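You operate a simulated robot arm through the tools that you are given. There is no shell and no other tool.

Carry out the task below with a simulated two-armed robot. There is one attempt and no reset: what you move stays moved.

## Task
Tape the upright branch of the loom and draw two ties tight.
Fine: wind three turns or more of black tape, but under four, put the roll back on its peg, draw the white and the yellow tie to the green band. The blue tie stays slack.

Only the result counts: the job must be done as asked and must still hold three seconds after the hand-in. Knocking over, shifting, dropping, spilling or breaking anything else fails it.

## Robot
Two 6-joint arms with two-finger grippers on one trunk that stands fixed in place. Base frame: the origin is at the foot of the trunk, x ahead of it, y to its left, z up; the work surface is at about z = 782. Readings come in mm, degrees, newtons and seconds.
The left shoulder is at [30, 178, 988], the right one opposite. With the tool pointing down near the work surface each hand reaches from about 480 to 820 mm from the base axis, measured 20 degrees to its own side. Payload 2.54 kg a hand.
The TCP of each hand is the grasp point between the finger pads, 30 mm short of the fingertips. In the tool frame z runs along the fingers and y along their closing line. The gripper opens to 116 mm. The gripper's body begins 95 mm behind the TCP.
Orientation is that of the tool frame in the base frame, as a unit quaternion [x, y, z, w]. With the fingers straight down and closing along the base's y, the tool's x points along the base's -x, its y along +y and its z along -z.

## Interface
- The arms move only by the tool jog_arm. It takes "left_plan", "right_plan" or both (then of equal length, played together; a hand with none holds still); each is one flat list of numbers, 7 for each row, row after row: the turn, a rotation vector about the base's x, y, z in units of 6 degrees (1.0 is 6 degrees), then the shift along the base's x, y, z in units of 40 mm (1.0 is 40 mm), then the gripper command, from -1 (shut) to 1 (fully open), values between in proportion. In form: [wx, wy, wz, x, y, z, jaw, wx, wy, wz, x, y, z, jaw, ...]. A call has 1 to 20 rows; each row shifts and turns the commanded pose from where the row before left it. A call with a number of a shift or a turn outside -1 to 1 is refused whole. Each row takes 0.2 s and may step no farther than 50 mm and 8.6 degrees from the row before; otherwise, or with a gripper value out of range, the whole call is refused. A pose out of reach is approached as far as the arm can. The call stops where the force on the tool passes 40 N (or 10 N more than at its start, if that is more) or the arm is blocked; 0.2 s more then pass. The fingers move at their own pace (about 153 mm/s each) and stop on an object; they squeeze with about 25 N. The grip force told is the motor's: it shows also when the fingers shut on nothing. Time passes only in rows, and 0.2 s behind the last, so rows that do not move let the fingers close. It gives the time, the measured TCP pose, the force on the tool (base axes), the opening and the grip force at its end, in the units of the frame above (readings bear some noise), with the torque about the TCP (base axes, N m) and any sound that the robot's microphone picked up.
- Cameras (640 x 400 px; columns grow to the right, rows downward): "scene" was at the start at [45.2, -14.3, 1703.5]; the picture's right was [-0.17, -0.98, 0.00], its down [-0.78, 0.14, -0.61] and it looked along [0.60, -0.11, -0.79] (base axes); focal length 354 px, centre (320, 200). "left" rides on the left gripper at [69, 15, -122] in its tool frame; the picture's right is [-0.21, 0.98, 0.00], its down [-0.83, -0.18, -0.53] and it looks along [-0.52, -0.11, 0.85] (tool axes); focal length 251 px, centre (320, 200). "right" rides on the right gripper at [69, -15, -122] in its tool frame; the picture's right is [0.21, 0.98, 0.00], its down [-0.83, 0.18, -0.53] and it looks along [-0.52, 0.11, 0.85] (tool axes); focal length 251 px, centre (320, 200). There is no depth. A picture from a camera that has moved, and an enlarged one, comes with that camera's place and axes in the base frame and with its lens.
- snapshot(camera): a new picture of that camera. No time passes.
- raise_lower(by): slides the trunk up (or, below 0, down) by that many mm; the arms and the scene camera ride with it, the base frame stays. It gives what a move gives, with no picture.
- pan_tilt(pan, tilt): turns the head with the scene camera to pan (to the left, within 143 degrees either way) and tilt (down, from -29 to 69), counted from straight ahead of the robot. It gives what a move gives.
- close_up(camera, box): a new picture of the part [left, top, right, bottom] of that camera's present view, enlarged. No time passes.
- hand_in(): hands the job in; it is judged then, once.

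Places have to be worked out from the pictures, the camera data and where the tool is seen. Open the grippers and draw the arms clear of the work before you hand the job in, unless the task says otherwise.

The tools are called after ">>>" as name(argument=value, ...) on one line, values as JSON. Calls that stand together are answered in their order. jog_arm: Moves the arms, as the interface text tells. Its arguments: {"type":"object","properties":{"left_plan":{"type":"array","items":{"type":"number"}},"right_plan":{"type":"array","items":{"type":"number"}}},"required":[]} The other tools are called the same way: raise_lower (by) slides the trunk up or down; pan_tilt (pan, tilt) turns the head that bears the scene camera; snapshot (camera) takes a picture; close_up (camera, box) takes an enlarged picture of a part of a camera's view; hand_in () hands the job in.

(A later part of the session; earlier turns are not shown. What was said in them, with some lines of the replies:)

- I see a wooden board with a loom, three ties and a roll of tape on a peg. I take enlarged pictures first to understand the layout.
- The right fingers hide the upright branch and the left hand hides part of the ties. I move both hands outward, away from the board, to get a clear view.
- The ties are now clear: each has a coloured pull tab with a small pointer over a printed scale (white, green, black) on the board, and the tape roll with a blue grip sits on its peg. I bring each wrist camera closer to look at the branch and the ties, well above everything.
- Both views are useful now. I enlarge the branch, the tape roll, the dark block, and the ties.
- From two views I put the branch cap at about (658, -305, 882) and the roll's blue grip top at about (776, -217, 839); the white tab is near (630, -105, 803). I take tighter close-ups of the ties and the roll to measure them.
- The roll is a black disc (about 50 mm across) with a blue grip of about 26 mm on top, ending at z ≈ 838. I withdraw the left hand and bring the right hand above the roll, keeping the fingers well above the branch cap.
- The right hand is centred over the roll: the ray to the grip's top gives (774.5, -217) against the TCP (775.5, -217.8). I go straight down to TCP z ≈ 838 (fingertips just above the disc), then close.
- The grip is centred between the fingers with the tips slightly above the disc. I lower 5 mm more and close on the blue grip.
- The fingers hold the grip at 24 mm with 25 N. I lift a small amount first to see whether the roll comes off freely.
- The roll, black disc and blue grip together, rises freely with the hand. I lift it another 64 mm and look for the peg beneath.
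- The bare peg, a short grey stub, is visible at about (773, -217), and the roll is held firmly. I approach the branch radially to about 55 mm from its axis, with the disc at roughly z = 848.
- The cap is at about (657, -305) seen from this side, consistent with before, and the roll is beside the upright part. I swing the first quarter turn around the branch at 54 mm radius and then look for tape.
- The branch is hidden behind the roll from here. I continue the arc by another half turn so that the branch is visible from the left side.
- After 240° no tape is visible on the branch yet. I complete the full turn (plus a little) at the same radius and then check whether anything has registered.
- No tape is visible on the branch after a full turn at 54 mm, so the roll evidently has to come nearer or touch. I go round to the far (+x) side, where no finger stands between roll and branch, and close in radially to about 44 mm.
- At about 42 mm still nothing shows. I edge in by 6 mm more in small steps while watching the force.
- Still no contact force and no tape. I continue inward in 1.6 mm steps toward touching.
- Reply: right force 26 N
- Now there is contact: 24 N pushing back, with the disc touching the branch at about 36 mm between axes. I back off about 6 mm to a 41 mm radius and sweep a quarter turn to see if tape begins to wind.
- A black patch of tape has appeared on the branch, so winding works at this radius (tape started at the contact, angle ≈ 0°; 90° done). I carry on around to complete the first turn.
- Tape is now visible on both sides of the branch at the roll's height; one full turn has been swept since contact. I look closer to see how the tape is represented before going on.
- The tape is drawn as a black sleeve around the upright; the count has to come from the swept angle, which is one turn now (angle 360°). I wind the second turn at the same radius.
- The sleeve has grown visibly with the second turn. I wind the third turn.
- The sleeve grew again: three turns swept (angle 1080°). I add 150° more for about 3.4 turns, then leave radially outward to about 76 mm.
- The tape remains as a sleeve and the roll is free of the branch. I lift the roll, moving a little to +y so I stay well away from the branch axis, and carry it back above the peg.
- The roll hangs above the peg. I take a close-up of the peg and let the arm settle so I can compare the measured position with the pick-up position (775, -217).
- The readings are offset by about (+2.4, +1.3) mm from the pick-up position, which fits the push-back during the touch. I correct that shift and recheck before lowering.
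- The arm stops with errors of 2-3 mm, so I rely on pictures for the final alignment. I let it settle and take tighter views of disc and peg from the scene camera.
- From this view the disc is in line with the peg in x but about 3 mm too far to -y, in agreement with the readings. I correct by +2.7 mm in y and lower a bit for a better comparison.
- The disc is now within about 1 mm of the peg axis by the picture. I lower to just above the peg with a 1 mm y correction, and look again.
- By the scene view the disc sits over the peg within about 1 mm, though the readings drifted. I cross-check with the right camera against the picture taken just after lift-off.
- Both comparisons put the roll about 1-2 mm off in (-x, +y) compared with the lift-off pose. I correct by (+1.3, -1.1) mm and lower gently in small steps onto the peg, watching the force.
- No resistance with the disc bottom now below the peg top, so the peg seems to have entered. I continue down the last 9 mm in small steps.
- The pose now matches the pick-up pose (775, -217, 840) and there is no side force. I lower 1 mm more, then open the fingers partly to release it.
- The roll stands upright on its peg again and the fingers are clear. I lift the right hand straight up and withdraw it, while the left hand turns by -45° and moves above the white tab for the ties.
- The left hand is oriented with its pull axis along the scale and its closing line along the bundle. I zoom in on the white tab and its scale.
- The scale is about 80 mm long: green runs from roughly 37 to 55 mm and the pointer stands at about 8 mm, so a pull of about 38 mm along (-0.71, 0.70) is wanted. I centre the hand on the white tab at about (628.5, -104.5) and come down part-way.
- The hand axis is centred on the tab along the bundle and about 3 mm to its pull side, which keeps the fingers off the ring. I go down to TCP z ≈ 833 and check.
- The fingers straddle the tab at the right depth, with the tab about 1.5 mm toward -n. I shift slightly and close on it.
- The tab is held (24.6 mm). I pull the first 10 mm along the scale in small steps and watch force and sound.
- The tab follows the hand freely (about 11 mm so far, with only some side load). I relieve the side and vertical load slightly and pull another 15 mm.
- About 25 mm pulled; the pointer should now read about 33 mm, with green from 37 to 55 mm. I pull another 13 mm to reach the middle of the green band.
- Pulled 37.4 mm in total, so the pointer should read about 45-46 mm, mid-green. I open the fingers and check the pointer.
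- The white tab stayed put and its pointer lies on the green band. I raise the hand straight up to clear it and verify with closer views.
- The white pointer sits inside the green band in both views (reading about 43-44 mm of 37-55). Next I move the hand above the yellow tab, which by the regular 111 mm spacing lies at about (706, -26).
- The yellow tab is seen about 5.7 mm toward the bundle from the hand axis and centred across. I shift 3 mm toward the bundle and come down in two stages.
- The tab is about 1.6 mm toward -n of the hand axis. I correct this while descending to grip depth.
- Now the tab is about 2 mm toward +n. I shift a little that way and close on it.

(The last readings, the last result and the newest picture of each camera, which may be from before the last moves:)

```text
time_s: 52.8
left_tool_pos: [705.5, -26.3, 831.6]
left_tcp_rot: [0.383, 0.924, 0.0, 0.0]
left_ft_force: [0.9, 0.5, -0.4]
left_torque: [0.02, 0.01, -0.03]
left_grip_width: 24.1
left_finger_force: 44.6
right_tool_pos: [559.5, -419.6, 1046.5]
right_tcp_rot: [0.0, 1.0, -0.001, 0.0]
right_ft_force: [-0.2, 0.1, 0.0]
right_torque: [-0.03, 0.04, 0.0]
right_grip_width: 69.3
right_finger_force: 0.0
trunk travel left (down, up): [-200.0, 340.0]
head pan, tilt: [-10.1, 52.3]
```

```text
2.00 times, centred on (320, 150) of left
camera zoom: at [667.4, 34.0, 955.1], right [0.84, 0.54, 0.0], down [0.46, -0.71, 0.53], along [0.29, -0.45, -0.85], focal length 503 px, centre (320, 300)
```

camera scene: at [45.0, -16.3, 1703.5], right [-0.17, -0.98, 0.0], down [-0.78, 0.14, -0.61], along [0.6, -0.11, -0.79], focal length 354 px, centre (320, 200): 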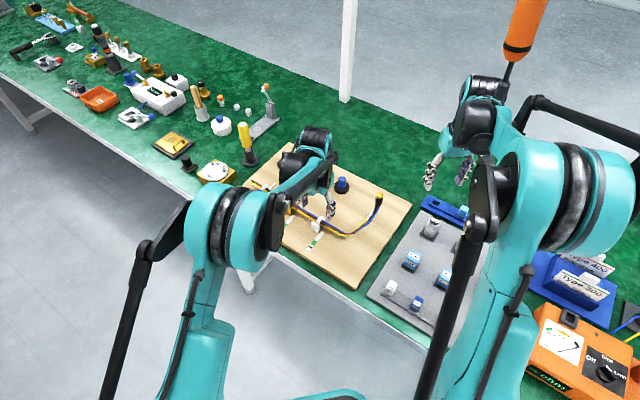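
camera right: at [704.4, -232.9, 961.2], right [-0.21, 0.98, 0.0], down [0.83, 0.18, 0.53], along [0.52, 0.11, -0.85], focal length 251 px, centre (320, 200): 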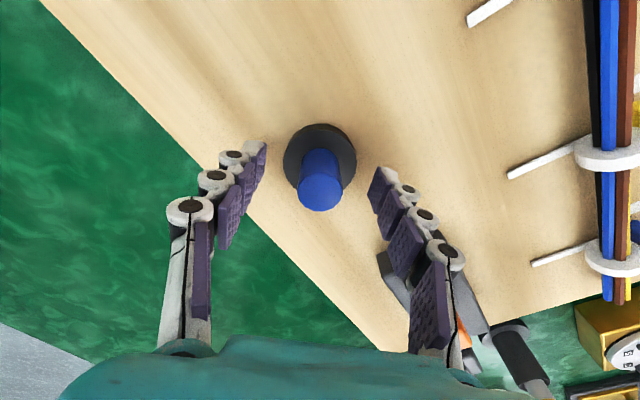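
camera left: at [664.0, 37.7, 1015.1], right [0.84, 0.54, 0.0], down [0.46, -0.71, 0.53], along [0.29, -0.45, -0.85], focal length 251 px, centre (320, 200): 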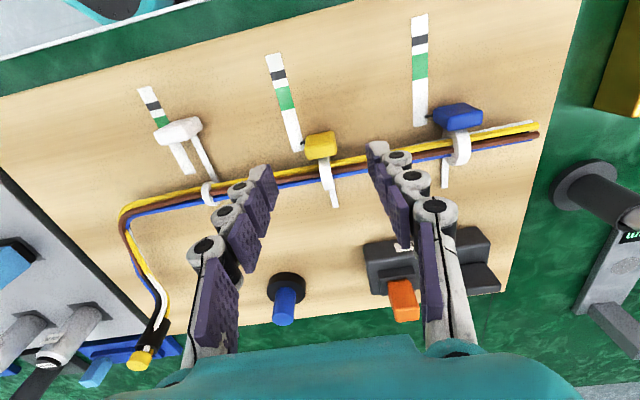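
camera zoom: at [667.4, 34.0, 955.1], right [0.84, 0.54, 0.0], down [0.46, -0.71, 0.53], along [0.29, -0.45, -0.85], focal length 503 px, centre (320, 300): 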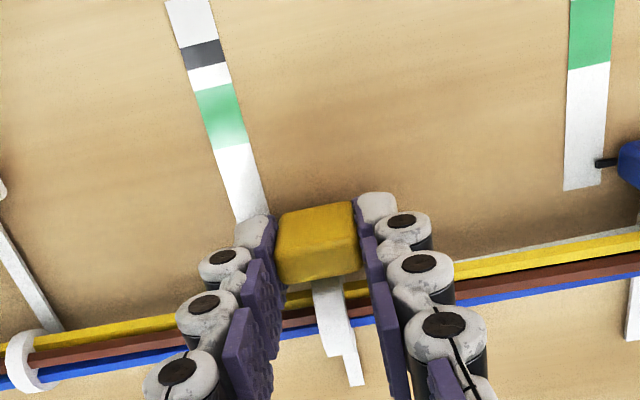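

The yellow tab is held at 24 mm with little load. I pull the first 21 mm along the scale.

>>> jog_arm(left_plan=[0, 0, 0, -0.0532, 0.0528, 0, -1, 0, 0, 0, -0.0532, 0.0528, 0, -1, 0, 0, 0, -0.0532, 0.0528, 0, -1, 0, 0, 0, -0.0532, 0.0528, 0, -1, 0, 0, 0, -0.0532, 0.0528, 0, -1, 0, 0, 0, -0.0532, 0.0528, 0, -1, 0, 0, 0, -0.0532, 0.0528, 0, -1, 0, 0, 0, 0, 0, 0, -1])

>>> close_up(camera="left", box=[220, 50, 420, 250])

>>> close_up(camera="scene", box=[270, 170, 350, 260])

```text
time_s: 54.6
left_tool_pos: [691.5, -12.9, 831.0]
left_tcp_rot: [0.383, 0.924, -0.001, -0.001]
left_ft_force: [-15.5, -15.2, -24.3]
left_torque: [-0.52, 0.22, 0.02]
left_grip_width: 24.4
left_finger_force: 45.0
right_tool_pos: [558.6, -420.8, 1043.8]
right_tcp_rot: [0.0, 1.0, 0.0, -0.001]
right_ft_force: [-0.6, 0.3, -0.5]
right_torque: [0.02, -0.01, 0.0]
right_grip_width: 69.9
right_finger_force: 0.0
trunk travel left (down, up): [-200.0, 340.0]
head pan, tilt: [-10.1, 52.3]
```

```text
2.00 times, centred on (320, 150) of left
camera zoom: at [653.8, 48.2, 955.3], right [0.84, 0.54, 0.0], down [0.46, -0.71, 0.53], along [0.29, -0.45, -0.85], focal length 503 px, centre (320, 300)
```

zoom: 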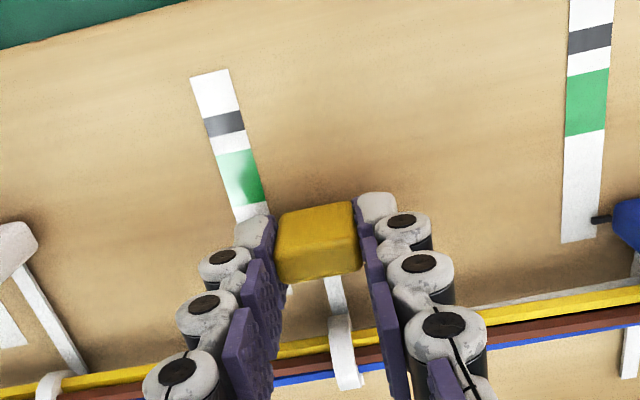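

```text
4.44 times, centred on (310, 215) of scene
camera zoom: at [46.4, -16.5, 1703.4], right [-0.17, -0.98, 0.0], down [-0.78, 0.14, -0.61], along [0.6, -0.11, -0.79], focal length 1572 px, centre (364, 133)
```

zoom: 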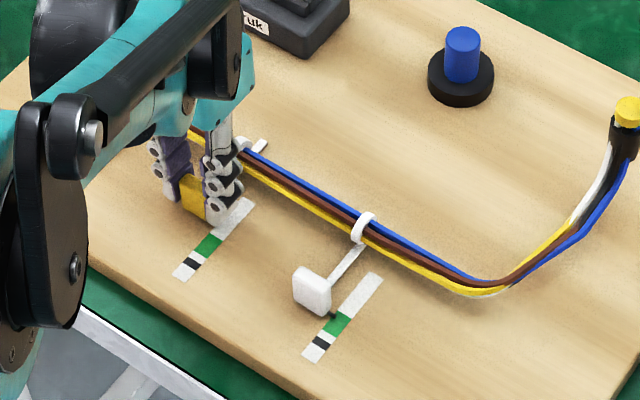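

The tab follows, but there is side load (about 22 N toward -n and 24 N downward on the hand). I relieve it by shifting slightly to -n and down before pulling on.

>>> jog_arm(left_plan=[0, 0, 0, -0.023, -0.023, -0.035, -1, 0, 0, 0, 0, 0, 0, -1])

```text
time_s: 55.2
left_tool_pos: [691.1, -11.1, 832.5]
left_tcp_rot: [0.382, 0.924, 0.0, 0.0]
left_ft_force: [-9.9, -10.0, -0.7]
left_torque: [0.09, 0.65, 0.04]
left_grip_width: 24.5
left_finger_force: 45.4
right_tool_pos: [558.1, -420.5, 1046.2]
right_tcp_rot: [0.0, 1.0, 0.0, 0.0]
right_ft_force: [-0.3, -0.3, 0.2]
right_torque: [0.01, 0.0, -0.01]
right_grip_width: 69.3
right_finger_force: 0.0
trunk travel left (down, up): [-200.0, 340.0]
head pan, tilt: [-10.1, 52.3]
```

The load is mostly relieved and about 21 mm are pulled. I pull another 18 mm, with a slight further relief to -n.

>>> jog_arm(left_plan=[0, 0, 0, -0.0672, 0.0388, 0, -1, 0, 0, 0, -0.0532, 0.0528, 0, -1, 0, 0, 0, -0.0532, 0.0528, 0, -1, 0, 0, 0, -0.0532, 0.0528, 0, -1, 0, 0, 0, -0.0532, 0.0528, 0, -1, 0, 0, 0, -0.0532, 0.0528, 0, -1, 0, 0, 0, 0, 0, 0, -1])

>>> close_up(camera="left", box=[220, 50, 420, 250])

>>> close_up(camera="scene", box=[270, 170, 350, 260])

```text
time_s: 56.8
left_tool_pos: [676.0, 3.1, 832.4]
left_tcp_rot: [0.382, 0.924, 0.001, 0.001]
left_ft_force: [6.6, 6.6, 32.7]
left_torque: [0.26, -0.18, -0.04]
left_grip_width: 24.3
left_finger_force: 44.8
right_tool_pos: [557.0, -419.5, 1047.1]
right_tcp_rot: [0.0, 1.0, 0.001, 0.001]
right_ft_force: [0.4, -0.8, 0.7]
right_torque: [0.0, 0.03, 0.01]
right_grip_width: 69.6
right_finger_force: 0.0
trunk travel left (down, up): [-200.0, 340.0]
head pan, tilt: [-10.1, 52.3]
```

```text
2.00 times, centred on (320, 150) of left
camera zoom: at [638.3, 62.4, 955.0], right [0.84, 0.54, 0.0], down [0.46, -0.71, 0.53], along [0.29, -0.45, -0.84], focal length 503 px, centre (320, 300)
```

zoom: 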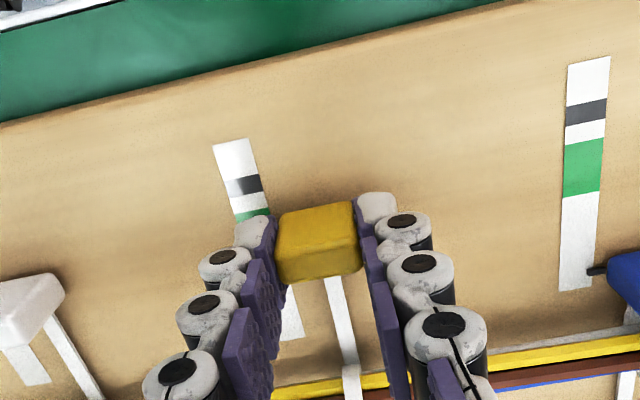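

```text
4.44 times, centred on (310, 215) of scene
camera zoom: at [42.3, -13.5, 1703.8], right [-0.17, -0.98, 0.0], down [-0.78, 0.14, -0.61], along [0.6, -0.11, -0.79], focal length 1572 px, centre (364, 133)
```

zoom: 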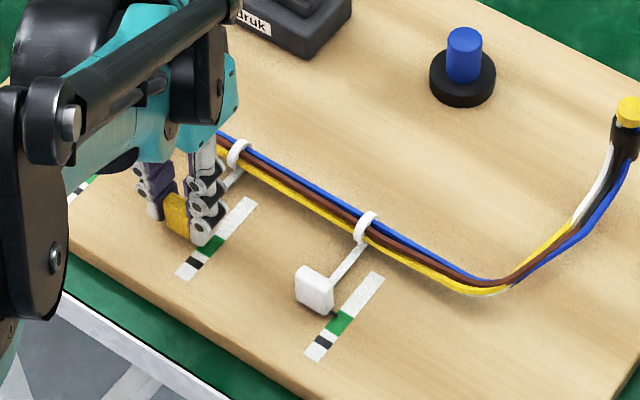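

The pull is complete: the view matches the white tie's final state plus about 2 mm. I relieve the downward press slightly and open the fingers.

>>> jog_arm(left_plan=[0, 0, 0, 0, 0, 0.03, -1, 0, 0, 0, 0, 0, 0, -1, 0, 0, 0, 0, 0, 0, -0.6, 0, 0, 0, 0, 0, 0, -0.3, 0, 0, 0, 0, 0, 0, 0.05, 0, 0, 0, 0, 0, 0, 0.05])

>>> close_up(camera="left", box=[220, 50, 420, 250])

>>> close_up(camera="scene", box=[270, 170, 350, 260])

```text
time_s: 58.2
left_tool_pos: [676.7, -0.4, 832.1]
left_tcp_rot: [0.382, 0.924, -0.001, 0.0]
left_ft_force: [-1.2, 0.4, 0.2]
left_torque: [0.03, 0.0, 0.01]
left_grip_width: 61.0
left_finger_force: 0.0
right_tool_pos: [559.7, -419.6, 1046.9]
right_tcp_rot: [-0.001, 1.0, 0.0, 0.0]
right_ft_force: [0.1, -0.5, 1.0]
right_torque: [0.0, 0.02, 0.01]
right_grip_width: 69.6
right_finger_force: 0.1
trunk travel left (down, up): [-200.0, 340.0]
head pan, tilt: [-10.1, 52.3]
```

```text
2.00 times, centred on (320, 150) of left
camera zoom: at [639.0, 60.4, 954.7], right [0.84, 0.54, 0.0], down [0.46, -0.71, 0.53], along [0.29, -0.45, -0.85], focal length 503 px, centre (320, 300)
```

zoom: 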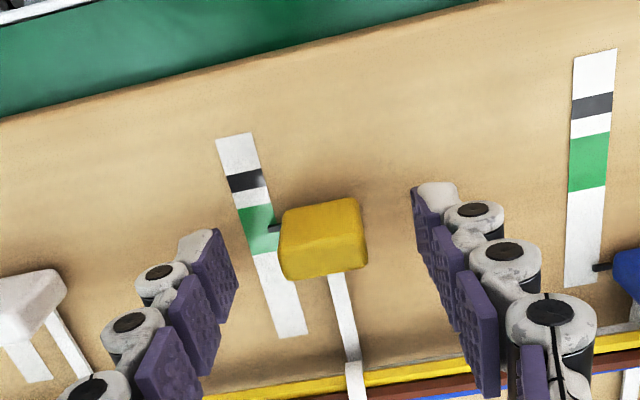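

```text
4.44 times, centred on (310, 215) of scene
camera zoom: at [45.2, -14.5, 1703.5], right [-0.17, -0.98, 0.0], down [-0.78, 0.14, -0.61], along [0.6, -0.11, -0.79], focal length 1572 px, centre (364, 133)
```

zoom: 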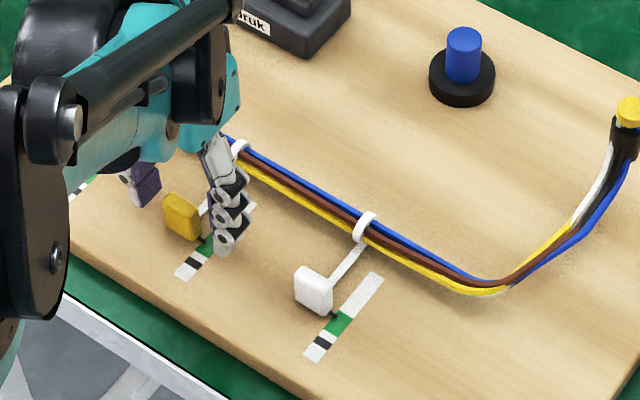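

The yellow pointer sits in the middle of the green band and the tab stays. I raise the left hand straight up and draw it clear of the board.

>>> jog_arm(left_plan=[0, 0, 0, 0, 0, 0.5, 0.05, 0, 0, 0, 0, 0, 0.9, 0.05, 0, 0, 0, 0, 0, 0.9, 0.05, 0, 0, 0, 0, 0, 0.5, 0.3, 0, 0, 0, -0.7, 0.7, 0.3, 1, 0, 0, 0, -0.7, 0.7, 0.3, 1, 0, 0, 0, -0.7, 0.7, 0.3, 1, 0, 0, 0, -0.7, 0.7, 0.3, 1, 0, 0, 0, -0.7, 0.7, 0.3, 1, 0, 0, 0, -0.5, 0.7, 0.3, 1, 0, 0, 0, 0, 0, 0, 1])

>>> close_up(camera="scene", box=[230, 130, 420, 290])

>>> close_up(camera="scene", box=[270, 190, 340, 260])

>>> close_up(camera="scene", box=[325, 155, 395, 225])

>>> snapshot(camera="scene")

```text
time_s: 60.6
left_tool_pos: [517.3, 167.3, 1014.7]
left_tcp_rot: [0.382, 0.924, 0.0, 0.0]
left_ft_force: [0.2, -1.1, 0.9]
left_torque: [-0.02, 0.02, 0.02]
left_grip_width: 116.0
left_finger_force: 0.1
right_tool_pos: [559.2, -419.8, 1046.4]
right_tcp_rot: [0.0, 1.0, 0.0, -0.001]
right_ft_force: [0.0, -0.1, 0.2]
right_torque: [0.02, 0.02, -0.02]
right_grip_width: 69.4
right_finger_force: 0.0
trunk travel left (down, up): [-200.0, 340.0]
head pan, tilt: [-10.1, 52.3]
```

```text
2.50 times, centred on (325, 210) of scene
camera zoom: at [46.1, -15.0, 1703.5], right [-0.17, -0.98, 0.0], down [-0.78, 0.14, -0.61], along [0.6, -0.11, -0.79], focal length 884 px, centre (308, 175)
```

zoom: 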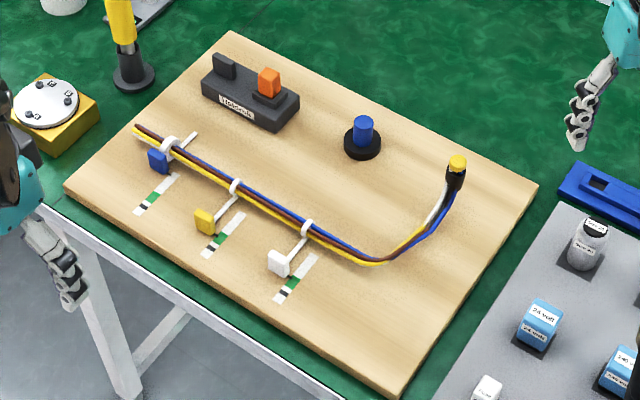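

```text
5.71 times, centred on (305, 225) of scene
camera zoom: at [46.1, -15.0, 1703.5], right [-0.17, -0.98, 0.0], down [-0.78, 0.14, -0.61], along [0.6, -0.11, -0.79], focal length 2021 px, centre (406, 57)
```

zoom: 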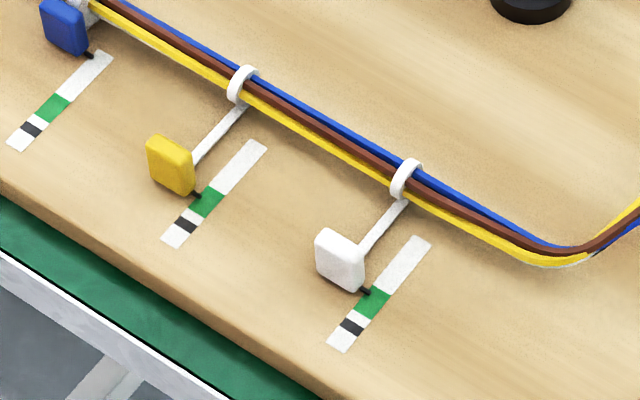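

```text
5.71 times, centred on (360, 190) of scene
camera zoom: at [46.1, -15.0, 1703.5], right [-0.17, -0.98, 0.0], down [-0.78, 0.14, -0.61], along [0.6, -0.11, -0.79], focal length 2021 px, centre (91, 257)
```

zoom: 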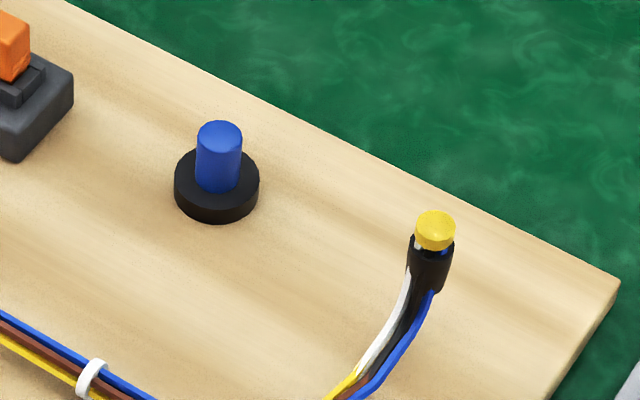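

```text
taken
camera scene: at [46.1, -15.0, 1703.5], right [-0.17, -0.98, 0.0], down [-0.78, 0.14, -0.61], along [0.6, -0.11, -0.79], focal length 354 px, centre (320, 200)
```

scene: 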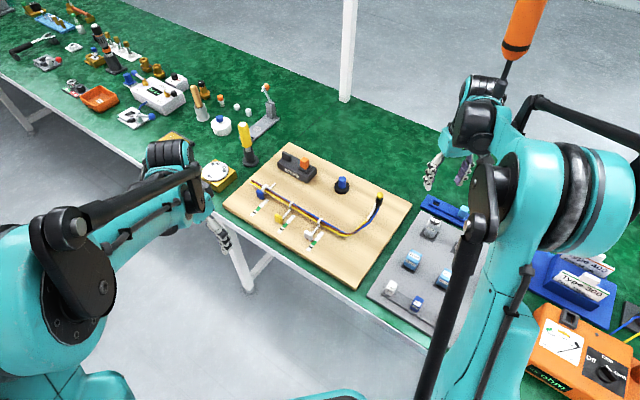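

Both ties show their pointers on green with tightened loops, the blue tie is untouched, and the roll stands on its peg. I check the tape sleeve with the same close-up box as used after turn three.

>>> close_up(camera="scene", box=[375, 180, 405, 215])

>>> close_up(camera="scene", box=[300, 225, 330, 255])

>>> close_up(camera="scene", box=[280, 205, 310, 240])

>>> close_up(camera="right", box=[380, 100, 640, 300])

```text
11.43 times, centred on (390, 198) of scene
camera zoom: at [46.1, -15.0, 1703.5], right [-0.17, -0.98, 0.0], down [-0.78, 0.14, -0.61], along [0.6, -0.11, -0.79], focal length 4042 px, centre (-480, 229)
```

zoom: 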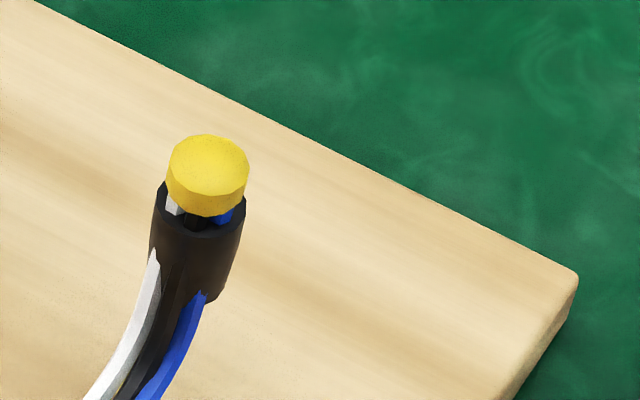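

```text
13.33 times, centred on (315, 240) of scene
camera zoom: at [46.1, -15.0, 1703.5], right [-0.17, -0.98, 0.0], down [-0.78, 0.14, -0.61], along [0.6, -0.11, -0.79], focal length 4715 px, centre (387, -333)
```

zoom: 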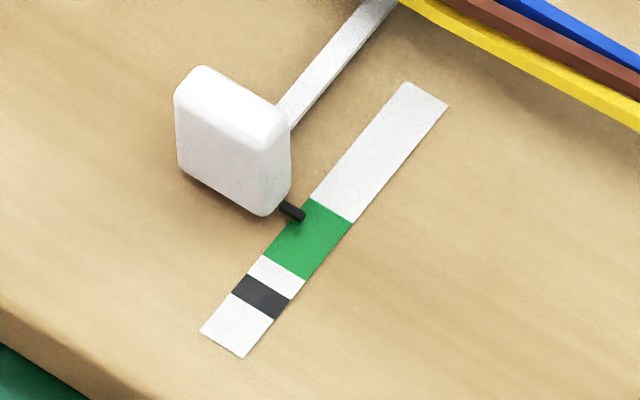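

```text
11.43 times, centred on (295, 222) of scene
camera zoom: at [46.1, -15.0, 1703.5], right [-0.17, -0.98, 0.0], down [-0.78, 0.14, -0.61], along [0.6, -0.11, -0.79], focal length 4042 px, centre (606, -57)
```

zoom: 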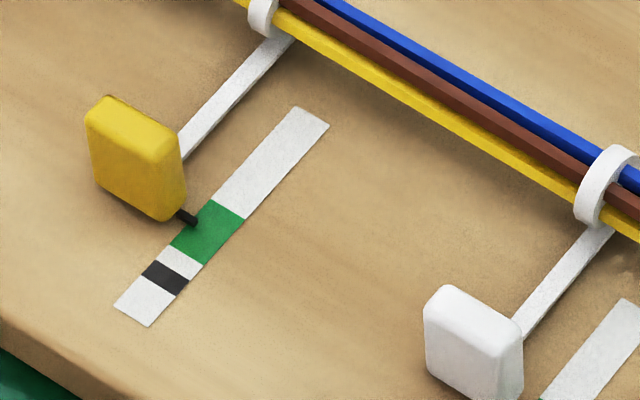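

```text
2.00 times, centred on (510, 200) of right
camera zoom: at [490.0, -435.6, 1167.3], right [-0.21, 0.98, 0.0], down [0.83, 0.18, 0.53], along [0.52, 0.11, -0.85], focal length 503 px, centre (-60, 200)
```

zoom: 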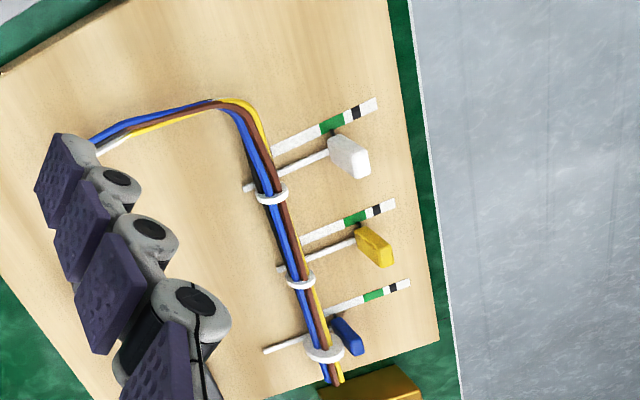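

All checks agree: both pointers are inside the green bands, the roll is seated, the blue tie is slack as before and the tape sleeve is intact. I open both grippers fully and draw both arms a bit farther back.

>>> jog_arm(left_plan=[0, 0, 0, -0.2, 0.6, 0.4, 1, 0, 0, 0, -0.2, 0.6, 0.4, 1, 0, 0, 0, -0.2, 0.6, 0.4, 1, 0, 0, 0, 0, 0, 0, 1, 0, 0, 0, 0, 0, 0, 1], right_plan=[0, 0, 0, -0.8, -0.2, 0.5, 1, 0, 0, 0, -0.8, -0.2, 0.5, 1, 0, 0, 0, -0.8, -0.2, 0.5, 1, 0, 0, 0, 0, 0, 0, 1, 0, 0, 0, 0, 0, 0, 1])

>>> close_up(camera="scene", box=[230, 130, 420, 290])

>>> snapshot(camera="scene")

```text
time_s: 61.8
left_tool_pos: [494.0, 239.1, 1065.9]
left_tcp_rot: [0.382, 0.924, 0.0, 0.0]
left_ft_force: [-0.2, -0.3, 0.5]
left_torque: [0.0, 0.0, 0.02]
left_grip_width: 115.9
left_finger_force: 0.1
right_tool_pos: [462.4, -443.5, 1107.5]
right_tcp_rot: [0.0, 1.0, 0.0, 0.0]
right_ft_force: [-0.8, -0.5, -0.3]
right_torque: [-0.04, -0.03, -0.02]
right_grip_width: 116.0
right_finger_force: 0.0
trunk travel left (down, up): [-200.0, 340.0]
head pan, tilt: [-10.1, 52.3]
```

```text
2.50 times, centred on (325, 210) of scene
camera zoom: at [44.1, -13.8, 1703.6], right [-0.17, -0.98, 0.0], down [-0.78, 0.14, -0.61], along [0.6, -0.11, -0.79], focal length 884 px, centre (308, 175)
```

zoom: 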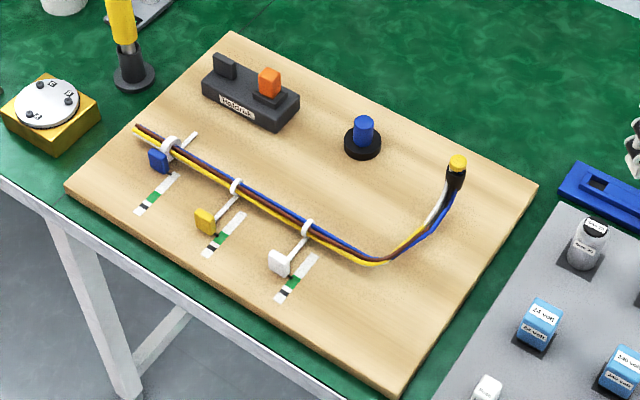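

```text
taken
camera scene: at [44.1, -13.8, 1703.6], right [-0.17, -0.98, 0.0], down [-0.78, 0.14, -0.61], along [0.6, -0.11, -0.79], focal length 354 px, centre (320, 200)
```

scene: 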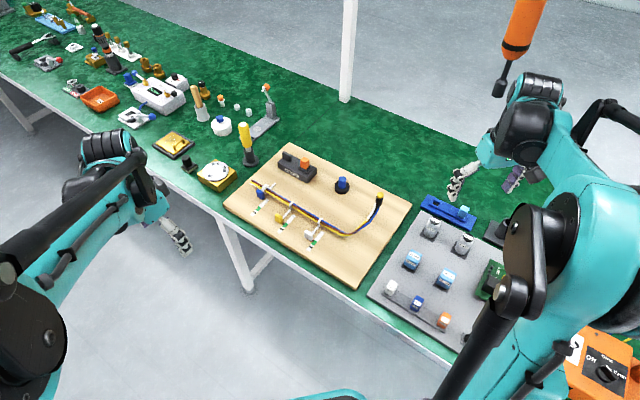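

The board is clear, both hands are open and withdrawn, and nothing has moved since release. I hand the job in.

>>> hand_in()

```text
The job is handed in.
```

I taped the upright branch, put the roll back on its peg, drew the white and yellow ties to the green band, and handed the job in. No result came back, so I can't say whether it passed.

- **Tape:** I swept the roll about 3.4 turns around the branch after it first touched. The pictures don't show a turn count, so this comes from the angle the hand moved through. A full turn further out beforehand left no tape, so I did not count it.
- **Roll:** It stands level on its peg at its original height. Its picture position is within about 2 mm of where it started.
- **White tie:** Its pointer is inside the green band, nearer the start, at about 43 mm on a scale where green runs from roughly 37 to 55 mm.
- **Yellow tie:** Its pointer is near the middle of the green band.
- **Blue tie:** I did not touch it, and it is still slack.

Both grippers were open and both arms clear of the board at the hand-in. In the final pictures nothing else on the bench appears to have moved.
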